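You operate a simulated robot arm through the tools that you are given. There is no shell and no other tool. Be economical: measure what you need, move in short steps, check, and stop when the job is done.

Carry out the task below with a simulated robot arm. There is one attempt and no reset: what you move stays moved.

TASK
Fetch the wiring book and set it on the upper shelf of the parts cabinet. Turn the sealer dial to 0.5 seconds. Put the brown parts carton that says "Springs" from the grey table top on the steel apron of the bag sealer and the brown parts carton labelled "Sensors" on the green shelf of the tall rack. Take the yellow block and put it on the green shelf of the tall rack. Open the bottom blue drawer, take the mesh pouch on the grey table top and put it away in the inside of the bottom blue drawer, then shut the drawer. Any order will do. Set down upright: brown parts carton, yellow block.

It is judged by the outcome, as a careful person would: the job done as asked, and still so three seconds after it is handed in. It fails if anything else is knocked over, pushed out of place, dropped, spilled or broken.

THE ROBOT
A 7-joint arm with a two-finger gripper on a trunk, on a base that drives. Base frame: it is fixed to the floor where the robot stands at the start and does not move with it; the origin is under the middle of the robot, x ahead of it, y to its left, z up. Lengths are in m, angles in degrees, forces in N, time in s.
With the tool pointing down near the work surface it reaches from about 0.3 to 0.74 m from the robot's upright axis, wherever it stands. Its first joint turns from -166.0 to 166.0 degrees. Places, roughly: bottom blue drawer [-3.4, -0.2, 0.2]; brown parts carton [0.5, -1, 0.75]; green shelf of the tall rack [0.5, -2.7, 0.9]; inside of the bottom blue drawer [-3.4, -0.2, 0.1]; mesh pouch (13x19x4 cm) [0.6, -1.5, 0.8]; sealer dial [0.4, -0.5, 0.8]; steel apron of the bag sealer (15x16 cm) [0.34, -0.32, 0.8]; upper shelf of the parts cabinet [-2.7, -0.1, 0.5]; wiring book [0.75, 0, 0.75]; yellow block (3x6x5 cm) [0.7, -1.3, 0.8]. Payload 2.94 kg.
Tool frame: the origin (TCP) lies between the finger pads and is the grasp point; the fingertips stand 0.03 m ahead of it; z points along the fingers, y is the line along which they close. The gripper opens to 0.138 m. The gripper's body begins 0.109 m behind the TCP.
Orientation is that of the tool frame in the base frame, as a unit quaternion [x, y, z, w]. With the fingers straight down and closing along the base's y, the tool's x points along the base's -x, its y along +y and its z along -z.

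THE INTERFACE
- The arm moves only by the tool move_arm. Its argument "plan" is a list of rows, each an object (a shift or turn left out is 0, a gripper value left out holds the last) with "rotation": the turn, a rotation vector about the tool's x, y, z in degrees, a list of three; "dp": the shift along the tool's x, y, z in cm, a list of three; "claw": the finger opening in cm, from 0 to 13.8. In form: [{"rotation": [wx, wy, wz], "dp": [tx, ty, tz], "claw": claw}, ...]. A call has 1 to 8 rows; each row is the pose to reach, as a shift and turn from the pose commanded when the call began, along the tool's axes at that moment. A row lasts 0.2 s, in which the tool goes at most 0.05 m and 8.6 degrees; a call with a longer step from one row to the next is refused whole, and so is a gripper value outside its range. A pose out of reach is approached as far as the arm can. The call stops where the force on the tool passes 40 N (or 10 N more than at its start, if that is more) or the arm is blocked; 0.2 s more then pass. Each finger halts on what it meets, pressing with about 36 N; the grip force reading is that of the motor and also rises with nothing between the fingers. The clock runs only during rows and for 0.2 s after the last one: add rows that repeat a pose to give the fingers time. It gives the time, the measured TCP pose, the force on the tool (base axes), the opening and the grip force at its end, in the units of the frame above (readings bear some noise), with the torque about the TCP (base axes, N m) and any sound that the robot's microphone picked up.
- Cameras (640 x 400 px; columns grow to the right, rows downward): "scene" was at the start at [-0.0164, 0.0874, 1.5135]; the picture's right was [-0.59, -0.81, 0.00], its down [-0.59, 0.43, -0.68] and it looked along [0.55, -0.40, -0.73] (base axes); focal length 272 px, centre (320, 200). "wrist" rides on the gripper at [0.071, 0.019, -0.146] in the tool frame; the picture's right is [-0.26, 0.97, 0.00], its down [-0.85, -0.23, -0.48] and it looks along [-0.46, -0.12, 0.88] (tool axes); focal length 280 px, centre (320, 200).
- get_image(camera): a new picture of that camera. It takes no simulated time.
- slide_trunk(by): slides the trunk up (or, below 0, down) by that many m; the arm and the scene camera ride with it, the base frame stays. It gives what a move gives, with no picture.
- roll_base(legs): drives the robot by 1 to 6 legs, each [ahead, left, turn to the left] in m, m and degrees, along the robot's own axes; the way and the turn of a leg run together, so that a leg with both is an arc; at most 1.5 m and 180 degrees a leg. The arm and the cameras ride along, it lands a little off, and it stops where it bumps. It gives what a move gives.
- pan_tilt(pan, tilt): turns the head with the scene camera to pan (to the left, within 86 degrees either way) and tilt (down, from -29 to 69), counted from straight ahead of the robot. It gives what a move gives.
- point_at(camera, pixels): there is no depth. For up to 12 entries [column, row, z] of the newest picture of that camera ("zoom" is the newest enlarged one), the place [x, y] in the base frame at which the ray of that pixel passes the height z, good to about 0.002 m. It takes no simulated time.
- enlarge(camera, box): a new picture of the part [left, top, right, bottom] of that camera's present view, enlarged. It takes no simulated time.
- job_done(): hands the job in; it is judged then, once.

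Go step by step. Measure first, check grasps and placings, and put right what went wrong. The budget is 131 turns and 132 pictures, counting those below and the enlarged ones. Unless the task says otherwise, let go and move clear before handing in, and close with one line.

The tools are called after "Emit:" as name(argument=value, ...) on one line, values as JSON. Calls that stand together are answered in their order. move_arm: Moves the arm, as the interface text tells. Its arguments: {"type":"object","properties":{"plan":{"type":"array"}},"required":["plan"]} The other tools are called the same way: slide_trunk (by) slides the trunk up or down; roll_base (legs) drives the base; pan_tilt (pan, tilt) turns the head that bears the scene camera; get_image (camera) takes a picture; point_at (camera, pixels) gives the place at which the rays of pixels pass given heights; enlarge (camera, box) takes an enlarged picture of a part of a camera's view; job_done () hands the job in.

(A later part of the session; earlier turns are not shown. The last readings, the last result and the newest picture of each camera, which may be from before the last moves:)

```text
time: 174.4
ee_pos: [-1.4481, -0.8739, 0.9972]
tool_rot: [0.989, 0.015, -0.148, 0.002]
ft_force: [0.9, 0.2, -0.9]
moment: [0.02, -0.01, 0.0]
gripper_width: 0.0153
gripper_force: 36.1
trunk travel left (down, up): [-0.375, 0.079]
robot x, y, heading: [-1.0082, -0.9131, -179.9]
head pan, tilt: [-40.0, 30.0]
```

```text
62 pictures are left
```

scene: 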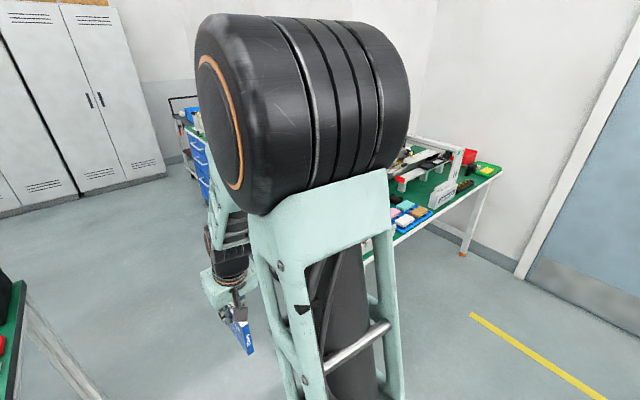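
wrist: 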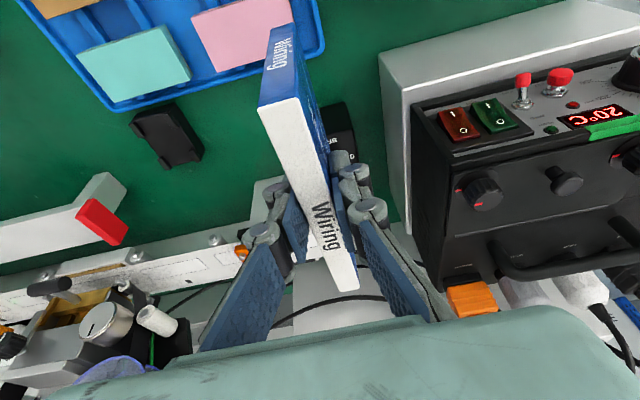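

The aisle is free between y≈-0.3 and -1.4. I'll drive along it and turn right to face the bench fronts.

Emit:
roll_base(legs=[[1.4, 0, 0], [0.25, 0, 0], [0, 0, -90]])

Emit:
pan_tilt(pan=10, tilt=40)

Emit:
get_image(camera="scene")

Emit:
get_image(camera="wrist")

```text
time: 186.5
ee_pos: [-2.5916, -0.4777, 0.9986]
tool_rot: [0.711, -0.688, -0.105, -0.103]
ft_force: [0.1, 0.0, -1.3]
moment: [0.01, 0.01, 0.02]
gripper_width: 0.0151
gripper_force: 36.3
trunk travel left (down, up): [-0.375, 0.079]
robot x, y, heading: [-2.6268, -0.9184, 90.0]
head pan, tilt: [-40.0, 30.0]
```

```text
time: 187.7
ee_pos: [-2.5916, -0.4783, 0.997]
tool_rot: [0.71, -0.688, -0.106, -0.103]
ft_force: [0.3, -0.3, -1.0]
moment: [-0.02, -0.03, -0.05]
gripper_width: 0.0151
gripper_force: 36.2
trunk travel left (down, up): [-0.375, 0.079]
robot x, y, heading: [-2.6244, -0.9217, 90.3]
head pan, tilt: [10.0, 40.0]
```

```text
61 pictures are left
```

scene: 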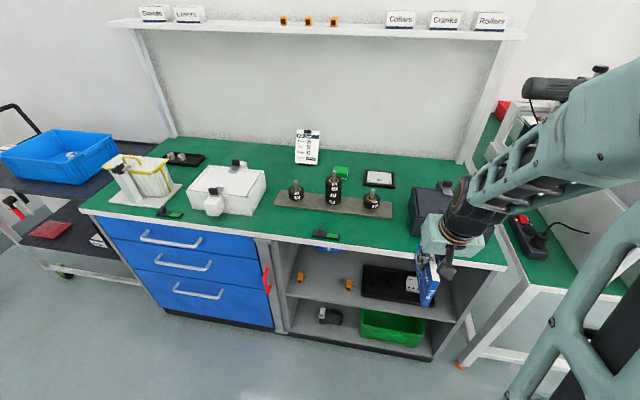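

```text
60 pictures are left
```

wrist: 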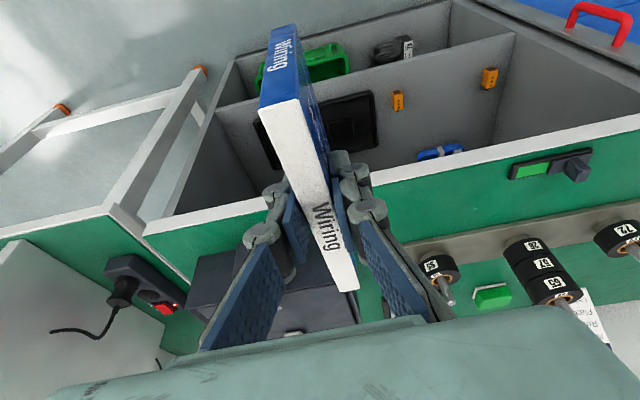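

The parts cabinet (open, two shelves) is right ahead, and the blue drawers are to its left. I'll measure the upper shelf and what's on it.

Emit:
enlarge(camera="scene", box=[250, 220, 450, 370])

Emit:
point_at(camera="scene", pixels=[[280, 238, 0.75], [480, 268, 0.75], [290, 296, 0.5], [428, 320, 0.5], [290, 296, 0.45], [428, 320, 0.45], [300, 280, 0.5], [348, 288, 0.5], [363, 296, 0.5], [360, 305, 0.5], [110, 215, 0.75], [430, 360, 0.1]])

Emit:
point_at(camera="wrist", pixels=[[213, 100, 0.5], [450, 30, 0.5], [215, 100, 0.45], [450, 45, 0.45], [397, 105, 0.5], [488, 85, 0.5], [260, 125, 0.5], [370, 92, 0.5]])

```text
2.67 times, centred on (350, 295) of scene
```

zoom: 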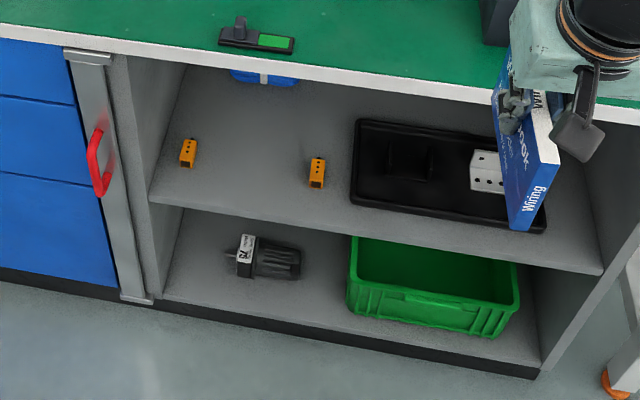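

```text
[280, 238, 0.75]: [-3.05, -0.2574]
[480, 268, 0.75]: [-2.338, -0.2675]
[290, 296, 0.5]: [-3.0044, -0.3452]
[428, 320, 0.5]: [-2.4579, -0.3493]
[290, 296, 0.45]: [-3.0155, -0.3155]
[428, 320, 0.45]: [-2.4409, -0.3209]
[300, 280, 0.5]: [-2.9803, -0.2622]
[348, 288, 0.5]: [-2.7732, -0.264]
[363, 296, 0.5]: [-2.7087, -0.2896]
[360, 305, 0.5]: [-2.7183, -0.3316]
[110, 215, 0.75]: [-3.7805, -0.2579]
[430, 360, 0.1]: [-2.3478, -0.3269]
```

```text
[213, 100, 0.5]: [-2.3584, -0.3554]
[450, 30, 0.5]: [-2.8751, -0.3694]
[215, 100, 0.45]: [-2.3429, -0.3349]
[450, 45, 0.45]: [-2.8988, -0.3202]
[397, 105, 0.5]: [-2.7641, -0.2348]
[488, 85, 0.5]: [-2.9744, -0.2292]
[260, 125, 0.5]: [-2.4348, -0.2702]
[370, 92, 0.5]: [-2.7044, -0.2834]
```

I'll shift left so the book lines up with the free gap between the two orange blocks (x≈-2.88), and start pitching the tool to horizontal in free air.

Emit:
roll_base(legs=[[-0.05, 0.285, 0]])

Emit:
move_arm(plan=[{"rotation": [0, -8.5, 0]}, {"rotation": [0, -17, 0]}, {"rotation": [0, -25.5, 0]}, {"rotation": [0, -34, 0]}, {"rotation": [0, -42.5, 0]}, {"rotation": [0, -51, 0]}, {"rotation": [0, -59.5, 0]}, {"rotation": [0, -68, 0]}])

Emit:
slide_trunk(by=-0.33)

Emit:
get_image(camera="scene")

```text
time: 190.8
ee_pos: [-2.8807, -0.5293, 0.9972]
tool_rot: [0.711, -0.688, -0.106, -0.103]
ft_force: [0.5, -0.8, -0.9]
moment: [0.01, 0.02, 0.04]
gripper_width: 0.0151
gripper_force: 36.2
trunk travel left (down, up): [-0.375, 0.079]
robot x, y, heading: [-2.9131, -0.9713, 90.2]
head pan, tilt: [10.0, 40.0]
```

```text
time: 192.6
ee_pos: [-2.862, -0.484, 0.9481]
tool_rot: [0.529, -0.512, -0.487, -0.471]
ft_force: [-0.2, 0.0, -0.8]
moment: [-0.04, -0.01, -0.03]
gripper_width: 0.0153
gripper_force: 36.1
out of reach, approached as far as the arm can: row 2, 3, 4, 5, 6, 7, 8
trunk travel left (down, up): [-0.375, 0.079]
robot x, y, heading: [-2.9134, -0.9715, 90.4]
head pan, tilt: [10.0, 40.0]
```

```text
time: 195.9
ee_pos: [-2.8627, -0.4837, 0.617]
tool_rot: [0.53, -0.512, -0.486, -0.47]
ft_force: [0.1, 0.2, -1.8]
moment: [-0.04, 0.01, -0.02]
gripper_width: 0.0154
gripper_force: 35.8
trunk travel left (down, up): [-0.045, 0.409]
robot x, y, heading: [-2.9175, -0.9705, 90.4]
head pan, tilt: [10.0, 40.0]
```

```text
58 pictures are left
```

scene: 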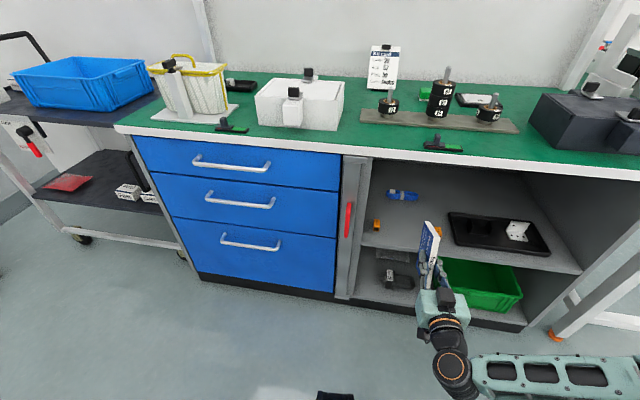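

The tool is now horizontal with the book vertical ahead of it. I'll triangulate shelf height from this lower view.

Emit:
enlarge(camera="scene", box=[330, 140, 570, 330])

Emit:
point_at(camera="scene", pixels=[[361, 245, 0.5], [582, 272, 0.5], [361, 245, 0.45], [582, 272, 0.45], [361, 245, 0.4], [582, 272, 0.4], [377, 230, 0.45], [341, 148, 0.75], [341, 148, 0.8], [600, 178, 0.75]])

```text
2.11 times, centred on (450, 235) of scene
```

zoom: 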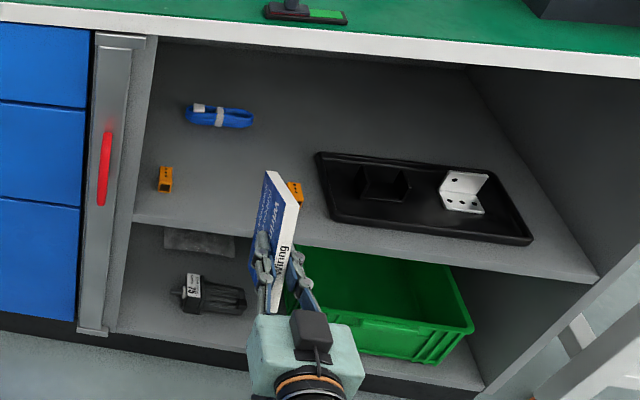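

```text
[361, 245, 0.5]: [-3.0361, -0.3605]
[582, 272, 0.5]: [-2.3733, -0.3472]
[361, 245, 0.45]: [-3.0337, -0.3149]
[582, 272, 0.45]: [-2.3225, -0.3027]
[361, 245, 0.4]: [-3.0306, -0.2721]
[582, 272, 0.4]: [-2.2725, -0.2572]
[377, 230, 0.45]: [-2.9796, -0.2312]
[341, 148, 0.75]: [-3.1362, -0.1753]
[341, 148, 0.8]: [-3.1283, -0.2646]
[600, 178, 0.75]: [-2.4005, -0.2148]
```

Shelf surface ≈0.45, front edge y≈-0.315; bench top ≈0.84. Since I grasped the book at 17° pitch, I need 22° more pitch to make its edge level. Doing that now.

Emit:
move_arm(plan=[{"rotation": [0, -7.5, 0]}, {"rotation": [0, -15, 0]}, {"rotation": [0, -22, 0]}, {"rotation": [0, -22, 0]}])

Emit:
get_image(camera="scene")

```text
time: 197.1
ee_pos: [-2.873, -0.5024, 0.6731]
tool_rot: [-0.419, 0.404, 0.603, 0.546]
ft_force: [0.3, -0.1, -2.2]
moment: [-0.02, -0.03, 0.01]
gripper_width: 0.0153
gripper_force: 36.4
trunk travel left (down, up): [-0.045, 0.409]
robot x, y, heading: [-2.9135, -0.9731, 90.0]
head pan, tilt: [10.0, 40.0]
stopped in row 4: the arm was blocked; the commanded pose is now the measured one
```

```text
56 pictures are left
```

scene: 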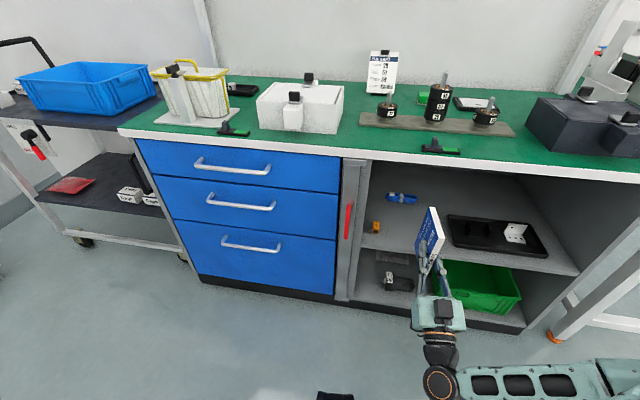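

The book is level within ~1.5°. I'll lower by arm and trunk in the aisle, then drive forward to insert.

Emit:
move_arm(plan=[{"dp": [3, -0.1, -1]}, {"dp": [6, -0.2, -2]}, {"dp": [8.5, -0.3, -2.9]}])

Emit:
slide_trunk(by=-0.035)

Emit:
get_image(camera="scene")

```text
time: 197.8
ee_pos: [-2.8887, -0.5111, 0.69]
tool_rot: [-0.407, 0.378, 0.641, 0.529]
ft_force: [-0.4, -0.1, -2.0]
moment: [-0.08, -0.01, 0.0]
gripper_width: 0.0151
gripper_force: 35.6
trunk travel left (down, up): [-0.045, 0.409]
robot x, y, heading: [-2.9138, -0.9711, 90.2]
head pan, tilt: [10.0, 40.0]
stopped in row 3: the arm was blocked; the commanded pose is now the measured one
```

```text
time: 198.6
ee_pos: [-2.8981, -0.5175, 0.6995]
tool_rot: [-0.4, 0.36, 0.658, 0.527]
ft_force: [-0.7, -0.2, -1.6]
moment: [-0.04, -0.03, -0.01]
gripper_width: 0.0152
gripper_force: 36.2
trunk travel left (down, up): [-0.01, 0.444]
robot x, y, heading: [-2.9141, -0.9718, 90.2]
head pan, tilt: [10.0, 40.0]
```

```text
55 pictures are left
```

scene: 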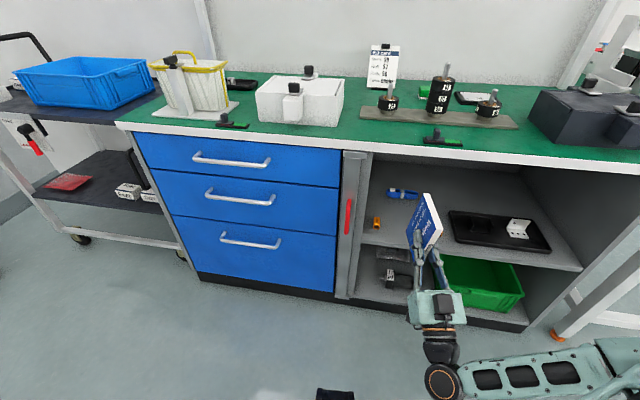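

The trunk drop didn't lower the tool: the folded forearm is resting on the robot's own base. I'll raise the trunk again, back up, and stretch the arm out before lowering.

Emit:
slide_trunk(by=0.2)

Emit:
roll_base(legs=[[-0.25, 0, 0]])

Emit:
move_arm(plan=[{"dp": [1.2, 0, 3.6]}, {"dp": [2.4, 0, 7.2]}, {"dp": [3.6, 0, 10.8]}, {"dp": [4.8, 0, 14.4]}, {"dp": [6, 0, 18]}])

Emit:
get_image(camera="scene")

```text
time: 200.7
ee_pos: [-2.888, -0.504, 0.8326]
tool_rot: [-0.413, 0.385, 0.634, 0.529]
ft_force: [-0.3, 0.6, -1.6]
moment: [-0.06, 0.01, -0.02]
gripper_width: 0.0151
gripper_force: 35.9
trunk travel left (down, up): [-0.21, 0.244]
robot x, y, heading: [-2.9112, -0.9698, 90.7]
head pan, tilt: [10.0, 40.0]
```

```text
time: 202.5
ee_pos: [-2.8869, -0.7514, 0.8333]
tool_rot: [-0.413, 0.385, 0.634, 0.529]
ft_force: [-0.6, 0.1, -1.4]
moment: [-0.04, 0.02, 0.05]
gripper_width: 0.0152
gripper_force: 36.3
trunk travel left (down, up): [-0.21, 0.244]
robot x, y, heading: [-2.9136, -1.2196, 90.0]
head pan, tilt: [10.0, 40.0]
```

```text
time: 203.7
ee_pos: [-2.9141, -0.5647, 0.8444]
tool_rot: [-0.414, 0.384, 0.635, 0.527]
ft_force: [0.4, -1.0, -1.1]
moment: [-0.02, 0.0, 0.0]
gripper_width: 0.0154
gripper_force: 36.0
trunk travel left (down, up): [-0.21, 0.244]
robot x, y, heading: [-2.913, -1.2208, 90.2]
head pan, tilt: [10.0, 40.0]
```

```text
54 pictures are left
```

scene: 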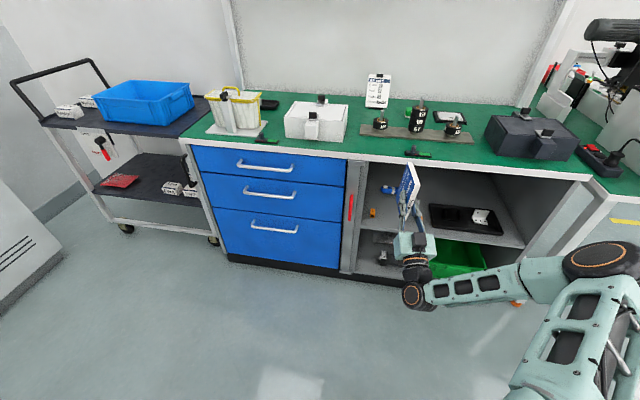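

Arm is stretched out now, but the tool is yawed ~8°, pitched 4° too high. I'll correct orientation, shift to x≈-2.873 and lower 14 cm.

Emit:
move_arm(plan=[{"dp": [3, -1.2, -1.3], "rotation": [3, 1.8, -2.4]}, {"dp": [6, -2.4, -2.6], "rotation": [6, 3.5, -4.7]}, {"dp": [9.3, -3.6, -4.1], "rotation": [7.1, 4.1, -5.5]}, {"dp": [12.6, -4.7, -5.6], "rotation": [7.1, 4.1, -5.5]}])

Emit:
slide_trunk(by=-0.14)

Emit:
get_image(camera="scene")

```text
time: 204.7
ee_pos: [-2.8736, -0.5667, 0.7017]
tool_rot: [-0.42, 0.422, 0.568, 0.569]
ft_force: [0.4, 0.0, -0.5]
moment: [-0.06, -0.01, 0.0]
gripper_width: 0.0153
gripper_force: 36.3
trunk travel left (down, up): [-0.21, 0.244]
robot x, y, heading: [-2.9143, -1.2213, 90.5]
head pan, tilt: [10.0, 40.0]
```

```text
time: 206.4
ee_pos: [-2.8737, -0.5666, 0.561]
tool_rot: [-0.419, 0.421, 0.568, 0.57]
ft_force: [-0.5, 0.3, -0.8]
moment: [-0.05, -0.01, 0.02]
gripper_width: 0.0153
gripper_force: 36.0
trunk travel left (down, up): [-0.07, 0.384]
robot x, y, heading: [-2.9104, -1.2156, 90.2]
head pan, tilt: [10.0, 40.0]
```

```text
53 pictures are left
```

scene: 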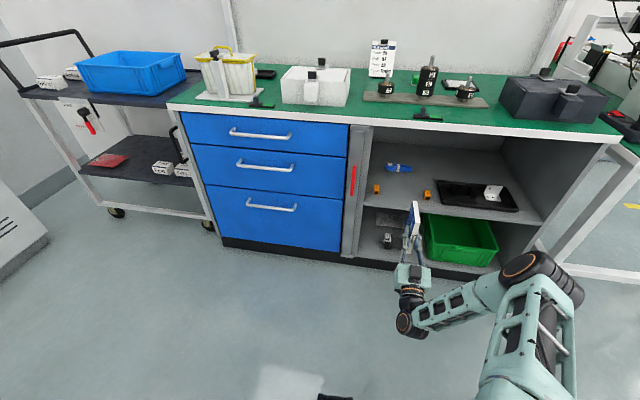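

Orientation is right now. I'll verify blocks' positions and then drive in.

Emit:
point_at(camera="scene", pixels=[[376, 193, 0.45], [427, 199, 0.45], [362, 205, 0.45], [546, 221, 0.45], [400, 174, 0.45]])

Emit:
roll_base(legs=[[0.27, 0, 0]])

Emit:
enlarge(camera="scene", box=[320, 140, 560, 320])

```text
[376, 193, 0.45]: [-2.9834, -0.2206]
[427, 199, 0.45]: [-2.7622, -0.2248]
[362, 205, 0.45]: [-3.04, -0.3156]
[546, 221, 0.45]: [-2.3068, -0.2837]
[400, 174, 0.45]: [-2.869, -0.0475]
```

```text
time: 208.3
ee_pos: [-2.874, -0.2941, 0.5628]
tool_rot: [-0.42, 0.422, 0.567, 0.569]
ft_force: [-0.3, 0.3, -1.6]
moment: [-0.08, -0.03, -0.02]
gripper_width: 0.0152
gripper_force: 36.1
trunk travel left (down, up): [-0.07, 0.384]
robot x, y, heading: [-2.9134, -0.948, 90.3]
head pan, tilt: [10.0, 40.0]
```

```text
2.22 times, centred on (440, 230) of scene
```

zoom: 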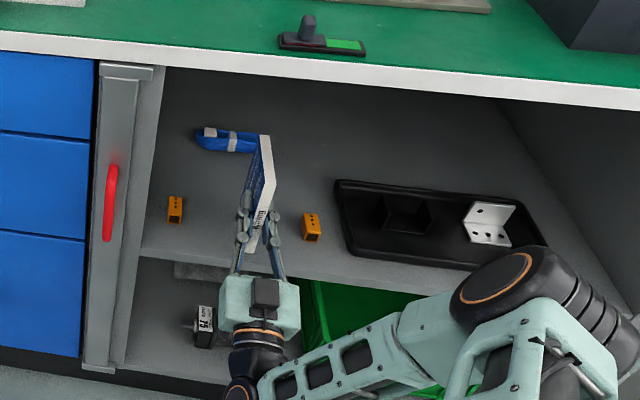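

The book is over the shelf between the orange blocks. I'll go 2.5 cm further in and lower gradually to contact.

Emit:
move_arm(plan=[{"dp": [0.7, 0, 2.4]}, {"dp": [2.6, 0, 1.8]}, {"dp": [3.6, 0, 1.5]}, {"dp": [4.1, 0, 1.35]}, {"dp": [4.5, 0, 1.25]}, {"dp": [4.9, 0, 1.1]}])

```text
time: 209.7
ee_pos: [-2.8736, -0.2703, 0.5255]
tool_rot: [-0.415, 0.417, 0.57, 0.573]
ft_force: [-2.7, 7.1, 31.7]
moment: [0.86, 0.11, 0.13]
gripper_width: 0.0156
gripper_force: 36.0
trunk travel left (down, up): [-0.07, 0.384]
robot x, y, heading: [-2.9134, -0.9515, 90.0]
head pan, tilt: [10.0, 40.0]
```

Contact at 0.5255 (32 N). I'll ease off slightly and look before releasing.

Emit:
move_arm(plan=[{"dp": [-0.3, 0, 0.1]}])

Emit:
enlarge(camera="scene", box=[370, 180, 490, 280])

Emit:
get_image(camera="wrist")

```text
time: 210.1
ee_pos: [-2.8741, -0.2708, 0.5252]
tool_rot: [-0.416, 0.421, 0.567, 0.572]
ft_force: [-2.8, 11.7, 24.9]
moment: [1.08, 0.08, 0.07]
gripper_width: 0.0155
gripper_force: 36.0
trunk travel left (down, up): [-0.07, 0.384]
robot x, y, heading: [-2.9139, -0.9459, 90.4]
head pan, tilt: [10.0, 40.0]
```

```text
4.00 times, centred on (430, 230) of scene
```

zoom: 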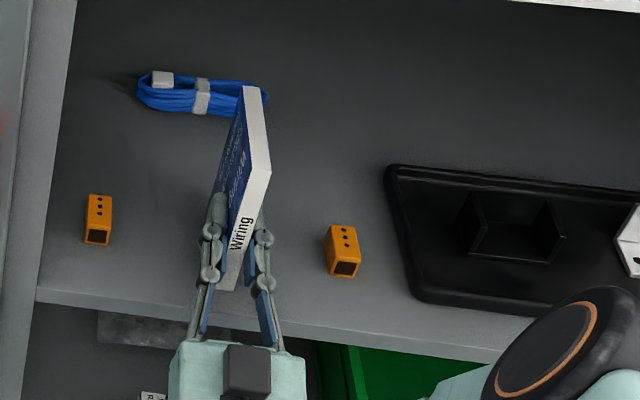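

```text
50 pictures are left
```

wrist: 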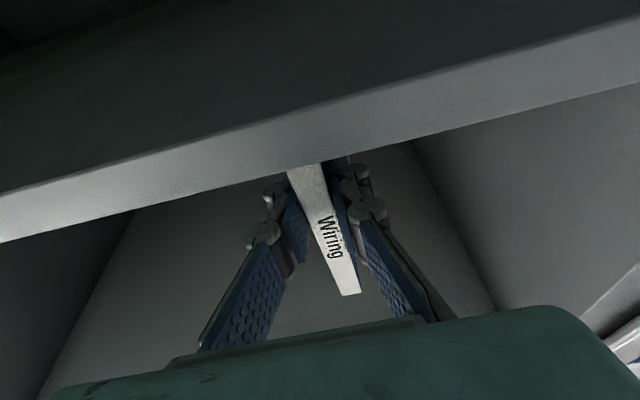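

Emit:
move_arm(plan=[{"dp": [-0.3, 0, 0.1]}, {"dp": [-0.5, 0, 0.15]}])

```text
time: 210.7
ee_pos: [-2.8735, -0.2715, 0.5247]
tool_rot: [-0.421, 0.423, 0.567, 0.569]
ft_force: [-1.3, 8.3, 10.6]
moment: [0.82, 0.06, 0.04]
gripper_width: 0.015
gripper_force: 36.0
trunk travel left (down, up): [-0.07, 0.384]
robot x, y, heading: [-2.9114, -0.9495, 90.1]
head pan, tilt: [10.0, 40.0]
```

Load is centred under the book now. Releasing.

Emit:
move_arm(plan=[{"claw": 2.2}, {"claw": 3.2}, {"claw": 4}, {"claw": 4}])

Emit:
enlarge(camera="scene", box=[370, 180, 490, 280])

```text
time: 211.7
ee_pos: [-2.8728, -0.2709, 0.5271]
tool_rot: [-0.419, 0.422, 0.567, 0.57]
ft_force: [0.2, -0.4, 0.4]
moment: [-0.03, 0.02, 0.0]
gripper_width: 0.0402
gripper_force: 0.0
trunk travel left (down, up): [-0.07, 0.384]
robot x, y, heading: [-2.9121, -0.9477, 90.2]
head pan, tilt: [10.0, 40.0]
```

```text
4.00 times, centred on (430, 230) of scene
```

zoom: 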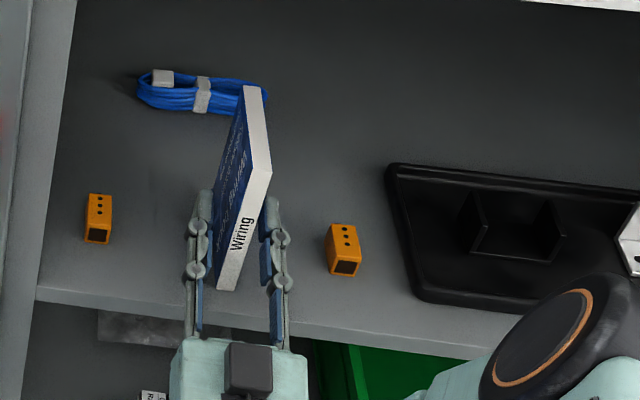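

The book stands on its own. Withdrawing straight back.

Emit:
move_arm(plan=[{"dp": [-0.9, 0, -2.9]}, {"dp": [-2, 0, -6.7]}, {"dp": [-3.2, 0, -10.5]}, {"dp": [-4.1, 0, -13.4]}])

Emit:
roll_base(legs=[[-0.25, 0, 0], [0, 0.45, 0]])

Emit:
get_image(camera="scene")

```text
time: 212.9
ee_pos: [-2.8675, -0.394, 0.5537]
tool_rot: [-0.402, 0.403, 0.575, 0.587]
ft_force: [-0.7, 0.1, 0.1]
moment: [-0.01, -0.02, 0.01]
gripper_width: 0.04
gripper_force: 0.0
trunk travel left (down, up): [-0.07, 0.384]
robot x, y, heading: [-2.9102, -0.9464, 89.9]
head pan, tilt: [10.0, 40.0]
stopped in row 4: the arm was blocked; the commanded pose is now the measured one
```

```text
time: 218.8
ee_pos: [-3.3129, -0.6463, 0.5528]
tool_rot: [-0.4, 0.404, 0.574, 0.589]
ft_force: [-0.6, 0.0, 0.6]
moment: [0.01, 0.0, 0.02]
gripper_width: 0.0401
gripper_force: 0.0
trunk travel left (down, up): [-0.07, 0.384]
robot x, y, heading: [-3.3604, -1.1989, 90.0]
head pan, tilt: [10.0, 40.0]
```

```text
48 pictures are left
```

scene: 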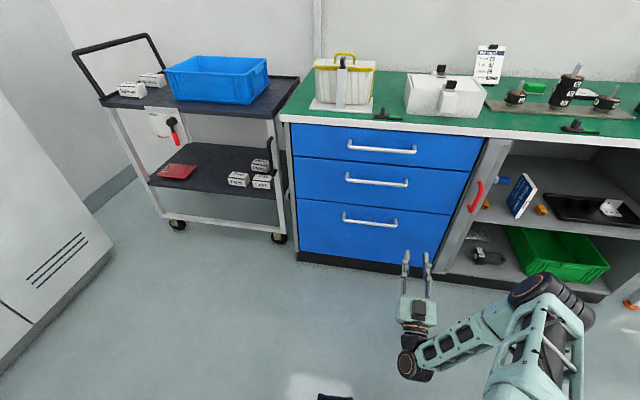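

The book stands well. Let me inspect the bottom drawer's handle and the red-handled strip.

Emit:
enlarge(camera="scene", box=[290, 130, 520, 280])

Emit:
point_at(camera="scene", pixels=[[343, 217, 0.25], [398, 222, 0.25], [370, 222, 0.3], [370, 222, 0.2], [370, 188, 0.45], [370, 188, 0.5], [370, 152, 0.7], [300, 245, 0.1], [440, 268, 0.1], [472, 210, 0.5]])

```text
2.67 times, centred on (405, 205) of scene
```

zoom: 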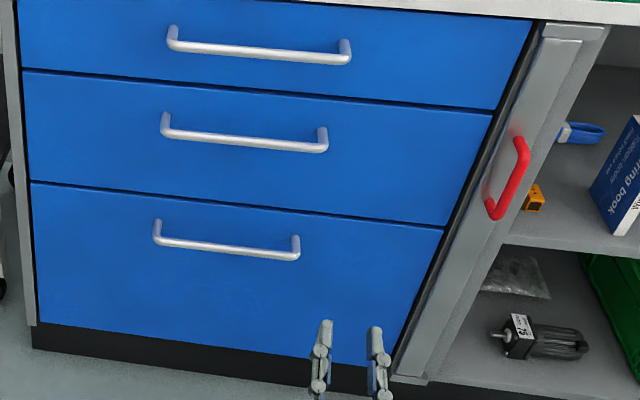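

```text
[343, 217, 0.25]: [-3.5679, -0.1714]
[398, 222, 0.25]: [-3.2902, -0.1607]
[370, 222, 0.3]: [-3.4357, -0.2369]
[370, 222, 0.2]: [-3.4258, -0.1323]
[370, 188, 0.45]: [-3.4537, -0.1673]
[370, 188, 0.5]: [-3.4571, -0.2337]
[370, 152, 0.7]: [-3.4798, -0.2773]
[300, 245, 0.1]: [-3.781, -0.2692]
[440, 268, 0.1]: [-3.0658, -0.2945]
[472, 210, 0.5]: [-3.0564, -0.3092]
```

Bottom handle is a horizontal bar at about x -3.43, y≈-0.35, z≈0.40. I'll raise the trunk a bit, pitch the tool ~45° downward and roll it 90° so the fingers straddle the bar.

Emit:
slide_trunk(by=0.15)

Emit:
move_arm(plan=[{"rotation": [0, 8.5, 0]}, {"rotation": [0, 17, 0]}, {"rotation": [0, 25.5, 0]}, {"rotation": [0, 34, 0]}, {"rotation": [0, 42.5, 0]}, {"rotation": [0, 51, 0]}, {"rotation": [0, 59, 0]}])

Emit:
move_arm(plan=[{"rotation": [0, 0, 8.5], "claw": 6}, {"rotation": [0, 0, 17]}, {"rotation": [0, 0, 25.5]}, {"rotation": [0, 0, 34]}, {"rotation": [0, 0, 42.5]}, {"rotation": [0, 0, 51]}, {"rotation": [0, 0, 59.5]}, {"rotation": [0, 0, 68]}])

Emit:
move_arm(plan=[{"rotation": [0, 0, 8.5]}, {"rotation": [0, 0, 17]}, {"rotation": [0, 0, 22]}, {"rotation": [0, 0, 22]}])

Emit:
get_image(camera="scene")

```text
time: 220.6
ee_pos: [-3.3116, -0.6455, 0.7025]
tool_rot: [-0.402, 0.403, 0.575, 0.588]
ft_force: [0.2, -0.7, 0.4]
moment: [0.02, 0.04, 0.01]
gripper_width: 0.04
gripper_force: 0.1
trunk travel left (down, up): [-0.22, 0.234]
robot x, y, heading: [-3.3586, -1.1981, 90.3]
head pan, tilt: [10.0, 40.0]
```

```text
time: 222.2
ee_pos: [-3.3114, -0.6464, 0.7026]
tool_rot: [-0.632, 0.641, 0.302, 0.313]
ft_force: [-0.5, -0.9, 0.3]
moment: [0.0, 0.01, 0.0]
gripper_width: 0.0402
gripper_force: 0.0
trunk travel left (down, up): [-0.22, 0.234]
robot x, y, heading: [-3.363, -1.1997, 90.0]
head pan, tilt: [10.0, 40.0]
```

```text
time: 224.0
ee_pos: [-3.3117, -0.6451, 0.7035]
tool_rot: [-0.164, 0.885, 0.426, 0.091]
ft_force: [-0.6, 0.3, -0.7]
moment: [0.03, 0.01, -0.02]
gripper_width: 0.0599
gripper_force: 0.2
trunk travel left (down, up): [-0.22, 0.234]
robot x, y, heading: [-3.3578, -1.1973, 89.7]
head pan, tilt: [10.0, 40.0]
```

```text
time: 225.0
ee_pos: [-3.3104, -0.6478, 0.702]
tool_rot: [0.008, 0.9, 0.435, 0.009]
ft_force: [0.0, 0.5, -0.2]
moment: [0.01, -0.03, -0.02]
gripper_width: 0.06
gripper_force: 0.1
trunk travel left (down, up): [-0.22, 0.234]
robot x, y, heading: [-3.3624, -1.2005, 89.6]
head pan, tilt: [10.0, 40.0]
```

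```text
46 pictures are left
```

scene: 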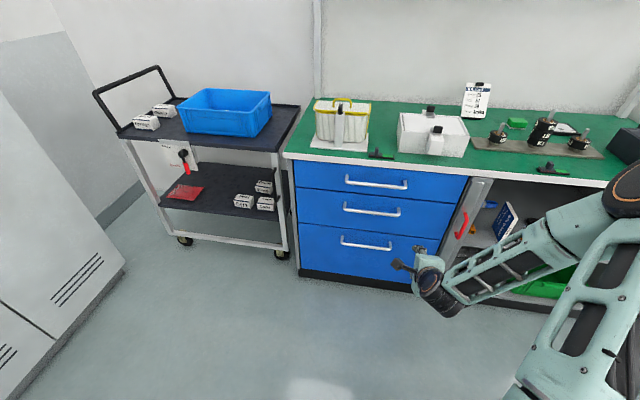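

Emit:
point_at(camera="scene", pixels=[[366, 245, 0.35], [366, 245, 0.4], [366, 245, 0.45], [341, 242, 0.4], [391, 248, 0.4], [371, 213, 0.55], [371, 213, 0.6], [297, 222, 0.45], [297, 268, 0.1]])

Emit:
enlarge(camera="scene", box=[290, 160, 480, 300])

```text
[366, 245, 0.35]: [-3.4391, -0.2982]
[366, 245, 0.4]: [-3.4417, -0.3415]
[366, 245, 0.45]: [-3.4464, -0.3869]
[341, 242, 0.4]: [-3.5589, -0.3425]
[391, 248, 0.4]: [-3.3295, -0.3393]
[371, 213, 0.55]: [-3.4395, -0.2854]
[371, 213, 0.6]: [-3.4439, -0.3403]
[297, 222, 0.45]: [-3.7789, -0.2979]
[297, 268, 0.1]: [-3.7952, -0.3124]
```

```text
2.86 times, centred on (385, 230) of scene
```

zoom: 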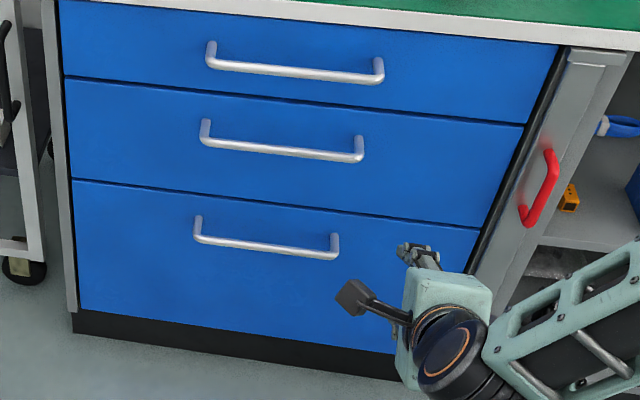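

The handle triangulates to x -3.56…-3.33, y -0.3415, z 0.40. I'll flatten the pitch to ~15° for finger clearance, extend and lower to handle height, and line up in x.

Emit:
move_arm(plan=[{"rotation": [-8, 0, 0], "dp": [0, -1.4, 4.4], "claw": 4}, {"rotation": [-16, 0, 0], "dp": [0, -2.9, 9]}, {"rotation": [-23.5, 0, 0], "dp": [0, -4.4, 13.7]}, {"rotation": [-23.5, 0, 0], "dp": [0, -4.4, 13.7]}])

Emit:
slide_trunk(by=-0.177)

Emit:
roll_base(legs=[[0.08, 0.13, 0]])

Emit:
get_image(camera="scene")

Emit:
get_image(camera="wrist")

```text
time: 226.0
ee_pos: [-3.3094, -0.5667, 0.5841]
tool_rot: [0.005, 0.792, 0.61, 0.009]
ft_force: [0.4, -0.1, 0.4]
moment: [-0.01, 0.01, -0.01]
gripper_width: 0.0398
gripper_force: 0.1
trunk travel left (down, up): [-0.22, 0.234]
robot x, y, heading: [-3.3609, -1.2009, 89.9]
head pan, tilt: [10.0, 40.0]
```

```text
time: 227.9
ee_pos: [-3.3092, -0.5658, 0.4065]
tool_rot: [0.005, 0.792, 0.61, 0.009]
ft_force: [0.3, 0.0, -0.4]
moment: [0.01, -0.01, -0.02]
gripper_width: 0.04
gripper_force: 0.1
trunk travel left (down, up): [-0.043, 0.411]
robot x, y, heading: [-3.3603, -1.2012, 89.8]
head pan, tilt: [10.0, 40.0]
```

```text
time: 229.7
ee_pos: [-3.4365, -0.4879, 0.4057]
tool_rot: [0.007, 0.793, 0.609, 0.011]
ft_force: [-0.5, 0.1, -0.2]
moment: [0.01, -0.01, 0.02]
gripper_width: 0.04
gripper_force: 0.0
trunk travel left (down, up): [-0.043, 0.411]
robot x, y, heading: [-3.4872, -1.1208, 89.8]
head pan, tilt: [10.0, 40.0]
```

```text
44 pictures are left
```

scene: 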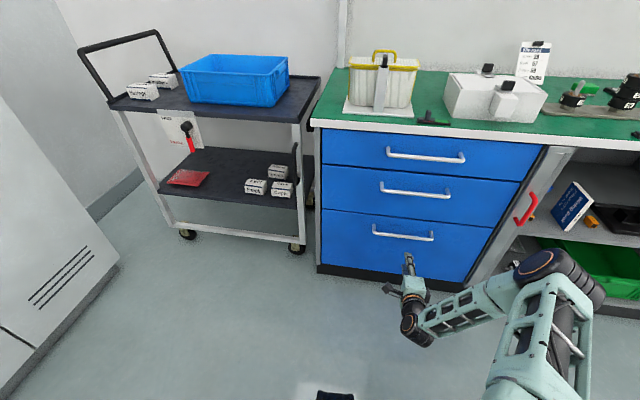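

```text
43 pictures are left
```

wrist: 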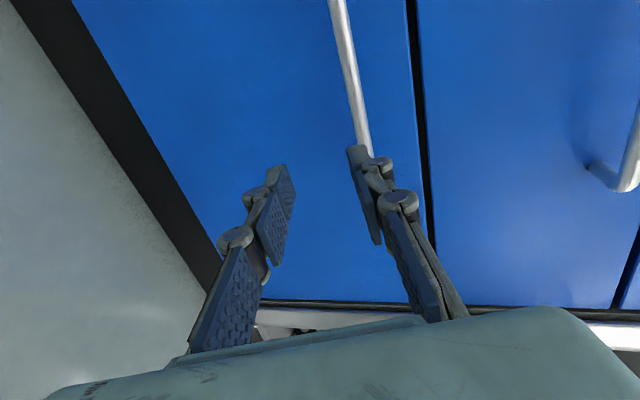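

The bar sits ≈5 cm above the tool axis at that depth, i.e. z≈0.405–0.41, as planned for a level approach. Driving forward 9.5 cm, then checking.

Emit:
roll_base(legs=[[0.095, 0, 0]])

Emit:
get_image(camera="wrist")

```text
time: 230.9
ee_pos: [-3.4353, -0.3993, 0.4065]
tool_rot: [0.007, 0.792, 0.61, 0.01]
ft_force: [1.0, -5.3, 3.1]
moment: [0.17, 0.05, 0.04]
gripper_width: 0.0414
gripper_force: 0.4
trunk travel left (down, up): [-0.043, 0.411]
robot x, y, heading: [-3.4907, -1.0272, 89.7]
head pan, tilt: [10.0, 40.0]
stopped in leg 1: the force on the tool passed its limit at 79 N (the readings are from after the stop); the commanded pose is now the measured one
```

```text
42 pictures are left
```

wrist: 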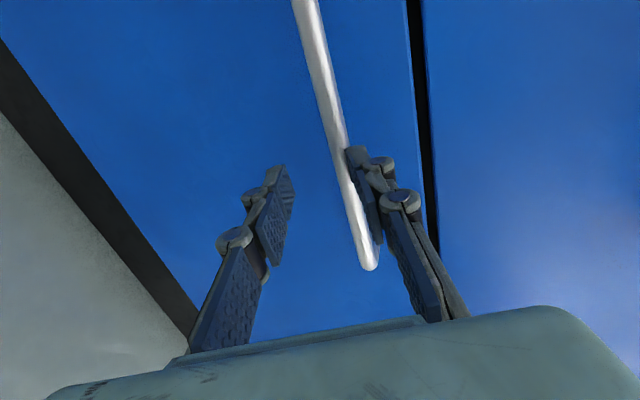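

The upper fingertip met the bar: it is at about z 0.42, y≈-0.36. I'll back off, raise 2 cm, and advance again gently.

Emit:
move_arm(plan=[{"dp": [0, -0.4, -1.45], "claw": 4.5}, {"dp": [0, 0.6, -1.7]}, {"dp": [0, 1.55, -2]}, {"dp": [0, 1.9, -0.5]}, {"dp": [0, 2.2, 0.6]}, {"dp": [0, 2.4, 1.4]}])

Emit:
get_image(camera="wrist")

```text
time: 232.3
ee_pos: [-3.4349, -0.3786, 0.4255]
tool_rot: [0.007, 0.793, 0.609, 0.011]
ft_force: [-0.6, 0.1, -0.4]
moment: [0.02, -0.03, -0.01]
gripper_width: 0.0449
gripper_force: 0.0
trunk travel left (down, up): [-0.043, 0.411]
robot x, y, heading: [-3.4868, -1.029, 89.4]
head pan, tilt: [10.0, 40.0]
```

```text
41 pictures are left
```

wrist: 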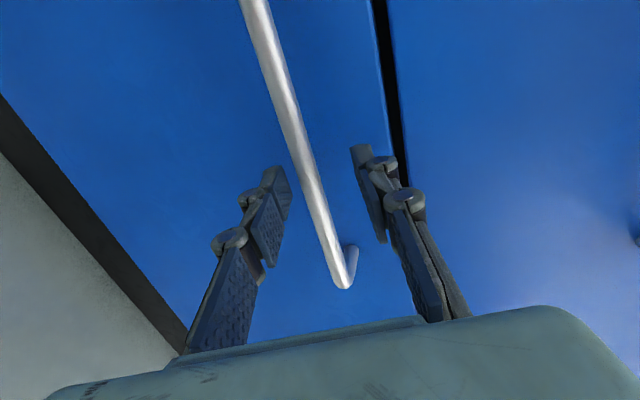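

The bar is between the fingers. Closing, then pulling by backing the base.

Emit:
move_arm(plan=[{"claw": 2.5}, {"claw": 0.8}, {"claw": 0.5}, {"claw": 0.5}])

Emit:
roll_base(legs=[[-0.12, 0, 0]])

Emit:
get_image(camera="scene")

```text
time: 233.3
ee_pos: [-3.4367, -0.3792, 0.422]
tool_rot: [0.007, 0.795, 0.607, 0.01]
ft_force: [1.6, -2.8, -20.0]
moment: [-0.37, 0.01, -0.12]
gripper_width: 0.0185
gripper_force: 10.5
trunk travel left (down, up): [-0.043, 0.411]
robot x, y, heading: [-3.4916, -1.0282, 89.6]
head pan, tilt: [10.0, 40.0]
```

```text
time: 234.6
ee_pos: [-3.4389, -0.4989, 0.4265]
tool_rot: [0.005, 0.793, 0.609, 0.01]
ft_force: [-0.2, 0.4, -0.2]
moment: [0.01, -0.02, 0.01]
gripper_width: 0.0051
gripper_force: 0.0
trunk travel left (down, up): [-0.043, 0.411]
robot x, y, heading: [-3.4893, -1.1517, 90.0]
head pan, tilt: [10.0, 40.0]
```

```text
40 pictures are left
```

scene: 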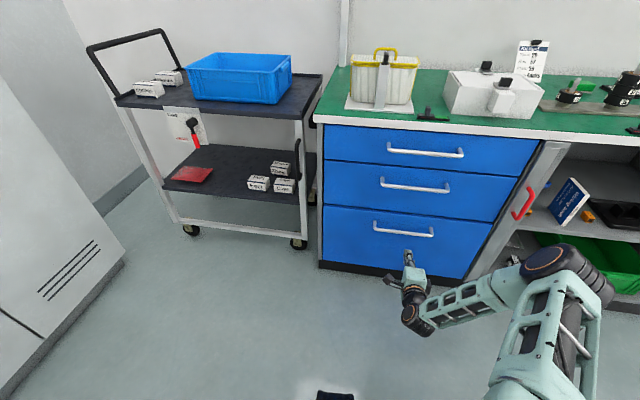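

The fingers slipped off: the bar was ~5 mm below centre so only the lower finger loaded it. I'll re-open, return, and re-centre 5 mm lower and slightly deeper.

Emit:
move_arm(plan=[{"claw": 2.5}, {"claw": 4.5}, {"claw": 4.5, "dp": [0, -0.5, 0.1]}])

Emit:
roll_base(legs=[[0.105, 0, 0]])

Emit:
get_image(camera="wrist")

```text
time: 235.4
ee_pos: [-3.4391, -0.4992, 0.4203]
tool_rot: [0.005, 0.792, 0.61, 0.01]
ft_force: [-0.5, -0.9, 0.3]
moment: [-0.02, 0.0, 0.0]
gripper_width: 0.0452
gripper_force: 0.0
trunk travel left (down, up): [-0.043, 0.411]
robot x, y, heading: [-3.4937, -1.1485, 89.6]
head pan, tilt: [10.0, 40.0]
```

```text
time: 236.6
ee_pos: [-3.439, -0.396, 0.4204]
tool_rot: [0.005, 0.792, 0.611, 0.009]
ft_force: [-0.3, -1.1, 0.1]
moment: [-0.03, -0.01, 0.0]
gripper_width: 0.045
gripper_force: 0.0
trunk travel left (down, up): [-0.043, 0.411]
robot x, y, heading: [-3.4894, -1.0492, 90.1]
head pan, tilt: [10.0, 40.0]
```

```text
39 pictures are left
```

wrist: 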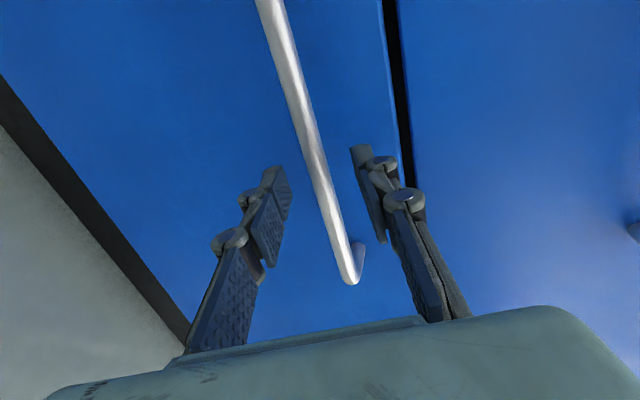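

Emit:
move_arm(plan=[{"dp": [0, -0.4, 1.1], "claw": 4.5}, {"dp": [0, -0.4, 2.3]}, {"dp": [0, -0.4, 2.3], "claw": 2.5}, {"dp": [0, -0.4, 2.3], "claw": 0.8}, {"dp": [0, -0.4, 2.3], "claw": 0.2}, {"dp": [0, -0.4, 2.3], "claw": 0.2}])

Emit:
get_image(camera="wrist")

```text
time: 237.9
ee_pos: [-3.4384, -0.373, 0.414]
tool_rot: [0.005, 0.79, 0.614, 0.009]
ft_force: [-2.7, 2.5, 16.8]
moment: [0.09, 0.22, -0.19]
gripper_width: 0.0123
gripper_force: 38.3
trunk travel left (down, up): [-0.043, 0.411]
robot x, y, heading: [-3.4885, -1.0465, 90.1]
head pan, tilt: [10.0, 40.0]
```

```text
38 pictures are left
```

wrist: 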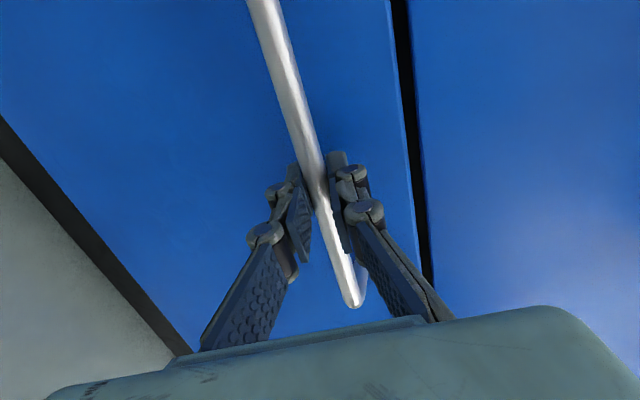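

Now both fingers clamp the bar (1.23 cm, 38 N). Pulling back.

Emit:
roll_base(legs=[[-0.3, 0, 0]])

Emit:
get_image(camera="scene")

```text
time: 239.9
ee_pos: [-3.4385, -0.6649, 0.414]
tool_rot: [0.006, 0.79, 0.613, 0.01]
ft_force: [-12.8, -1.3, 25.0]
moment: [0.05, 0.09, -0.15]
gripper_width: 0.0123
gripper_force: 39.3
trunk travel left (down, up): [-0.043, 0.411]
robot x, y, heading: [-3.4894, -1.3318, 89.4]
head pan, tilt: [10.0, 40.0]
```

```text
37 pictures are left
```

scene: 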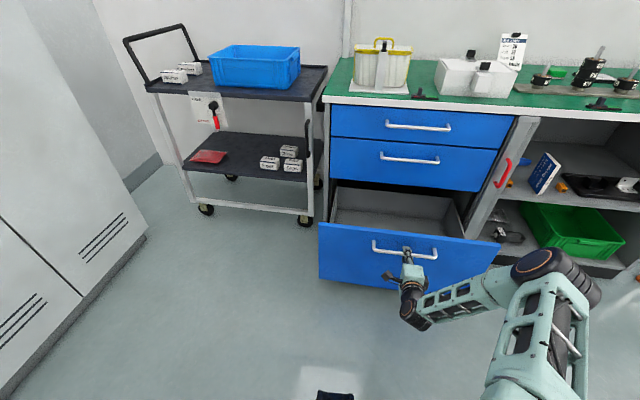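

The drawer is open ~29 cm. I'll release, back off, raise the trunk, and return the tool to a downward pose.

Emit:
move_arm(plan=[{"claw": 2.5}, {"claw": 4.5}, {"dp": [0, 0, -4], "claw": 5}, {"dp": [0, 0, -8]}])

Emit:
slide_trunk(by=0.33)

Emit:
move_arm(plan=[{"rotation": [0, 0, -8.5]}, {"rotation": [0, 0, -17]}, {"rotation": [0, 0, -25.5]}, {"rotation": [0, 0, -34]}, {"rotation": [0, 0, -42.5]}, {"rotation": [0, 0, -51]}, {"rotation": [0, 0, -59.5]}, {"rotation": [0, 0, -68]}])

Emit:
move_arm(plan=[{"rotation": [0, 0, -8.5]}, {"rotation": [0, 0, -17]}, {"rotation": [0, 0, -22]}])

Emit:
move_arm(plan=[{"rotation": [0, 8.5, 0], "dp": [-4, 0, 0]}, {"rotation": [0, 17, 0], "dp": [-8, 0, 0]}, {"rotation": [0, 25.5, 0], "dp": [-12, 0, 0]}, {"rotation": [0, 34, 0], "dp": [-15, 0, -2]}, {"rotation": [0, 42.5, 0], "dp": [-18, 0, -5]}, {"rotation": [0, 51, 0], "dp": [-20, 0, -8]}, {"rotation": [0, 59.5, 0], "dp": [-22, 0, -11]}, {"rotation": [0, 68, 0], "dp": [-24, 0, -14]}])

```text
time: 240.9
ee_pos: [-3.4392, -0.7426, 0.4333]
tool_rot: [0.006, 0.791, 0.612, 0.009]
ft_force: [-0.3, -0.5, 0.9]
moment: [0.02, -0.03, -0.03]
gripper_width: 0.05
gripper_force: 0.1
trunk travel left (down, up): [-0.043, 0.411]
robot x, y, heading: [-3.4951, -1.335, 89.6]
head pan, tilt: [10.0, 40.0]
```

```text
time: 244.2
ee_pos: [-3.4407, -0.7418, 0.7646]
tool_rot: [0.006, 0.791, 0.612, 0.009]
ft_force: [0.0, 0.2, -0.3]
moment: [0.0, 0.02, -0.01]
gripper_width: 0.0499
gripper_force: 0.1
trunk travel left (down, up): [-0.373, 0.081]
robot x, y, heading: [-3.4925, -1.332, 89.6]
head pan, tilt: [10.0, 40.0]
```

```text
time: 246.0
ee_pos: [-3.4396, -0.7415, 0.763]
tool_rot: [-0.438, 0.659, 0.501, 0.351]
ft_force: [-0.2, -0.2, -0.5]
moment: [-0.01, 0.01, 0.02]
gripper_width: 0.0501
gripper_force: 0.1
trunk travel left (down, up): [-0.373, 0.081]
robot x, y, heading: [-3.492, -1.3334, 89.7]
head pan, tilt: [10.0, 40.0]
```

```text
time: 246.8
ee_pos: [-3.4397, -0.7415, 0.764]
tool_rot: [-0.556, 0.563, 0.426, 0.439]
ft_force: [0.4, 0.6, -0.3]
moment: [0.0, -0.01, 0.0]
gripper_width: 0.0499
gripper_force: 0.1
trunk travel left (down, up): [-0.373, 0.081]
robot x, y, heading: [-3.4909, -1.3332, 89.7]
head pan, tilt: [10.0, 40.0]
```

```text
time: 248.6
ee_pos: [-3.4429, -0.8161, 1.0319]
tool_rot: [-0.699, 0.712, 0.043, 0.049]
ft_force: [-0.4, -0.5, 0.0]
moment: [-0.02, -0.03, 0.02]
gripper_width: 0.05
gripper_force: 0.2
trunk travel left (down, up): [-0.373, 0.081]
robot x, y, heading: [-3.4906, -1.3363, 89.8]
head pan, tilt: [10.0, 40.0]
```

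Tool is nearly vertical at 1.03 m. Driving back along the aisle to the grey table for the pouch.

Emit:
roll_base(legs=[[0, 0, -90], [0.8, 0, 0], [0, 0.4, 0], [1.5, 0, 0], [0.8, 0, 0], [0, -0.47, 0]])

Emit:
move_arm(plan=[{"rotation": [0, 3.7, 0], "claw": 10}, {"rotation": [0, 7.3, 0], "claw": 13.7}, {"rotation": [0, 7.3, 0]}])

Emit:
get_image(camera="scene")

```text
time: 275.7
ee_pos: [0.1368, -1.5633, 1.0302]
tool_rot: [0.017, 0.998, -0.005, 0.064]
ft_force: [0.4, -0.3, 1.0]
moment: [-0.01, -0.01, 0.02]
gripper_width: 0.0502
gripper_force: 0.0
trunk travel left (down, up): [-0.373, 0.081]
robot x, y, heading: [-0.3789, -1.5053, -1.2]
head pan, tilt: [10.0, 40.0]
```

```text
time: 276.5
ee_pos: [0.137, -1.5627, 1.031]
tool_rot: [0.018, 1.0, -0.004, 0.0]
ft_force: [0.4, 0.2, -0.4]
moment: [0.01, 0.0, -0.02]
gripper_width: 0.1373
gripper_force: 0.1
trunk travel left (down, up): [-0.373, 0.081]
robot x, y, heading: [-0.384, -1.5095, -1.4]
head pan, tilt: [10.0, 40.0]
```

```text
36 pictures are left
```

scene: 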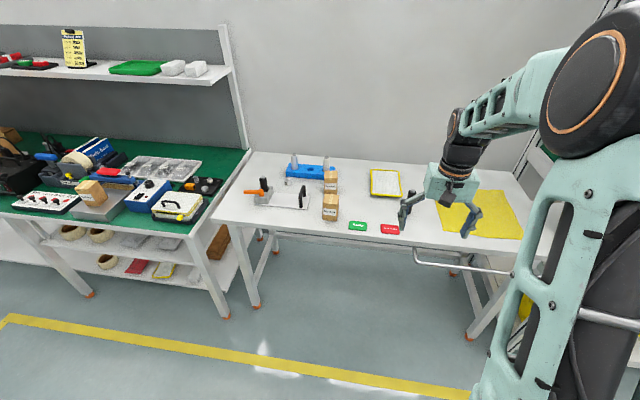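

Emit:
roll_base(legs=[[0.36, 0.06, 1.2]])

Emit:
get_image(camera="wrist")

```text
time: 278.8
ee_pos: [0.502, -1.4986, 1.0314]
tool_rot: [0.01, 1.0, -0.004, 0.0]
ft_force: [0.5, -0.9, -0.4]
moment: [0.0, 0.02, 0.01]
gripper_width: 0.137
gripper_force: 0.0
trunk travel left (down, up): [-0.373, 0.081]
robot x, y, heading: [-0.0185, -1.4511, -0.4]
head pan, tilt: [10.0, 40.0]
```

```text
35 pictures are left
```

wrist: 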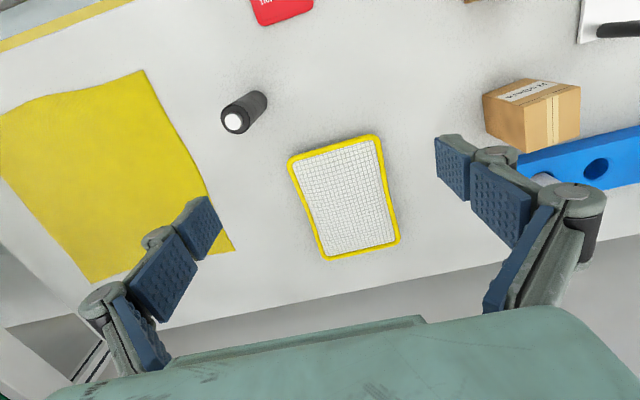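

Emit:
enlarge(camera="wrist", box=[270, 120, 420, 270])

Emit:
point_at(camera="wrist", pixels=[[288, 159, 0.785], [376, 135, 0.785], [400, 244, 0.785], [327, 261, 0.785], [298, 200, 0.785], [388, 180, 0.785], [345, 198, 0.785], [232, 122, 0.85], [525, 110, 0.84]])

```text
2.67 times, centred on (345, 195) of wrist
```

zoom: 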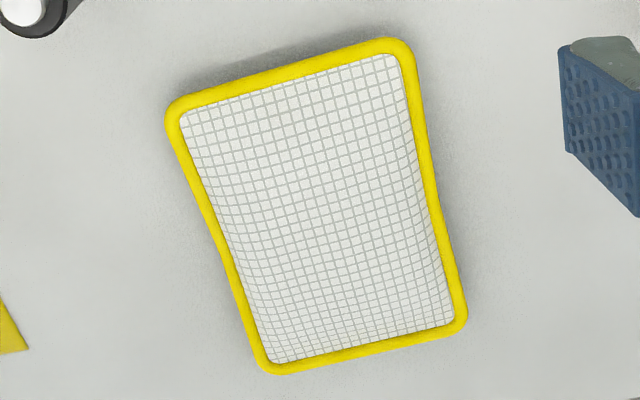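

```text
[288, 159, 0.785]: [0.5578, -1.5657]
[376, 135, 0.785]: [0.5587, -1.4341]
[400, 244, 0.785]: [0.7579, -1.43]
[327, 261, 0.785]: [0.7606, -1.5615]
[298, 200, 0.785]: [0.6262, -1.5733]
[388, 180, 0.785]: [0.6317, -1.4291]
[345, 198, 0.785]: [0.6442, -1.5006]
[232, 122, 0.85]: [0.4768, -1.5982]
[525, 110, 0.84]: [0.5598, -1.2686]
```

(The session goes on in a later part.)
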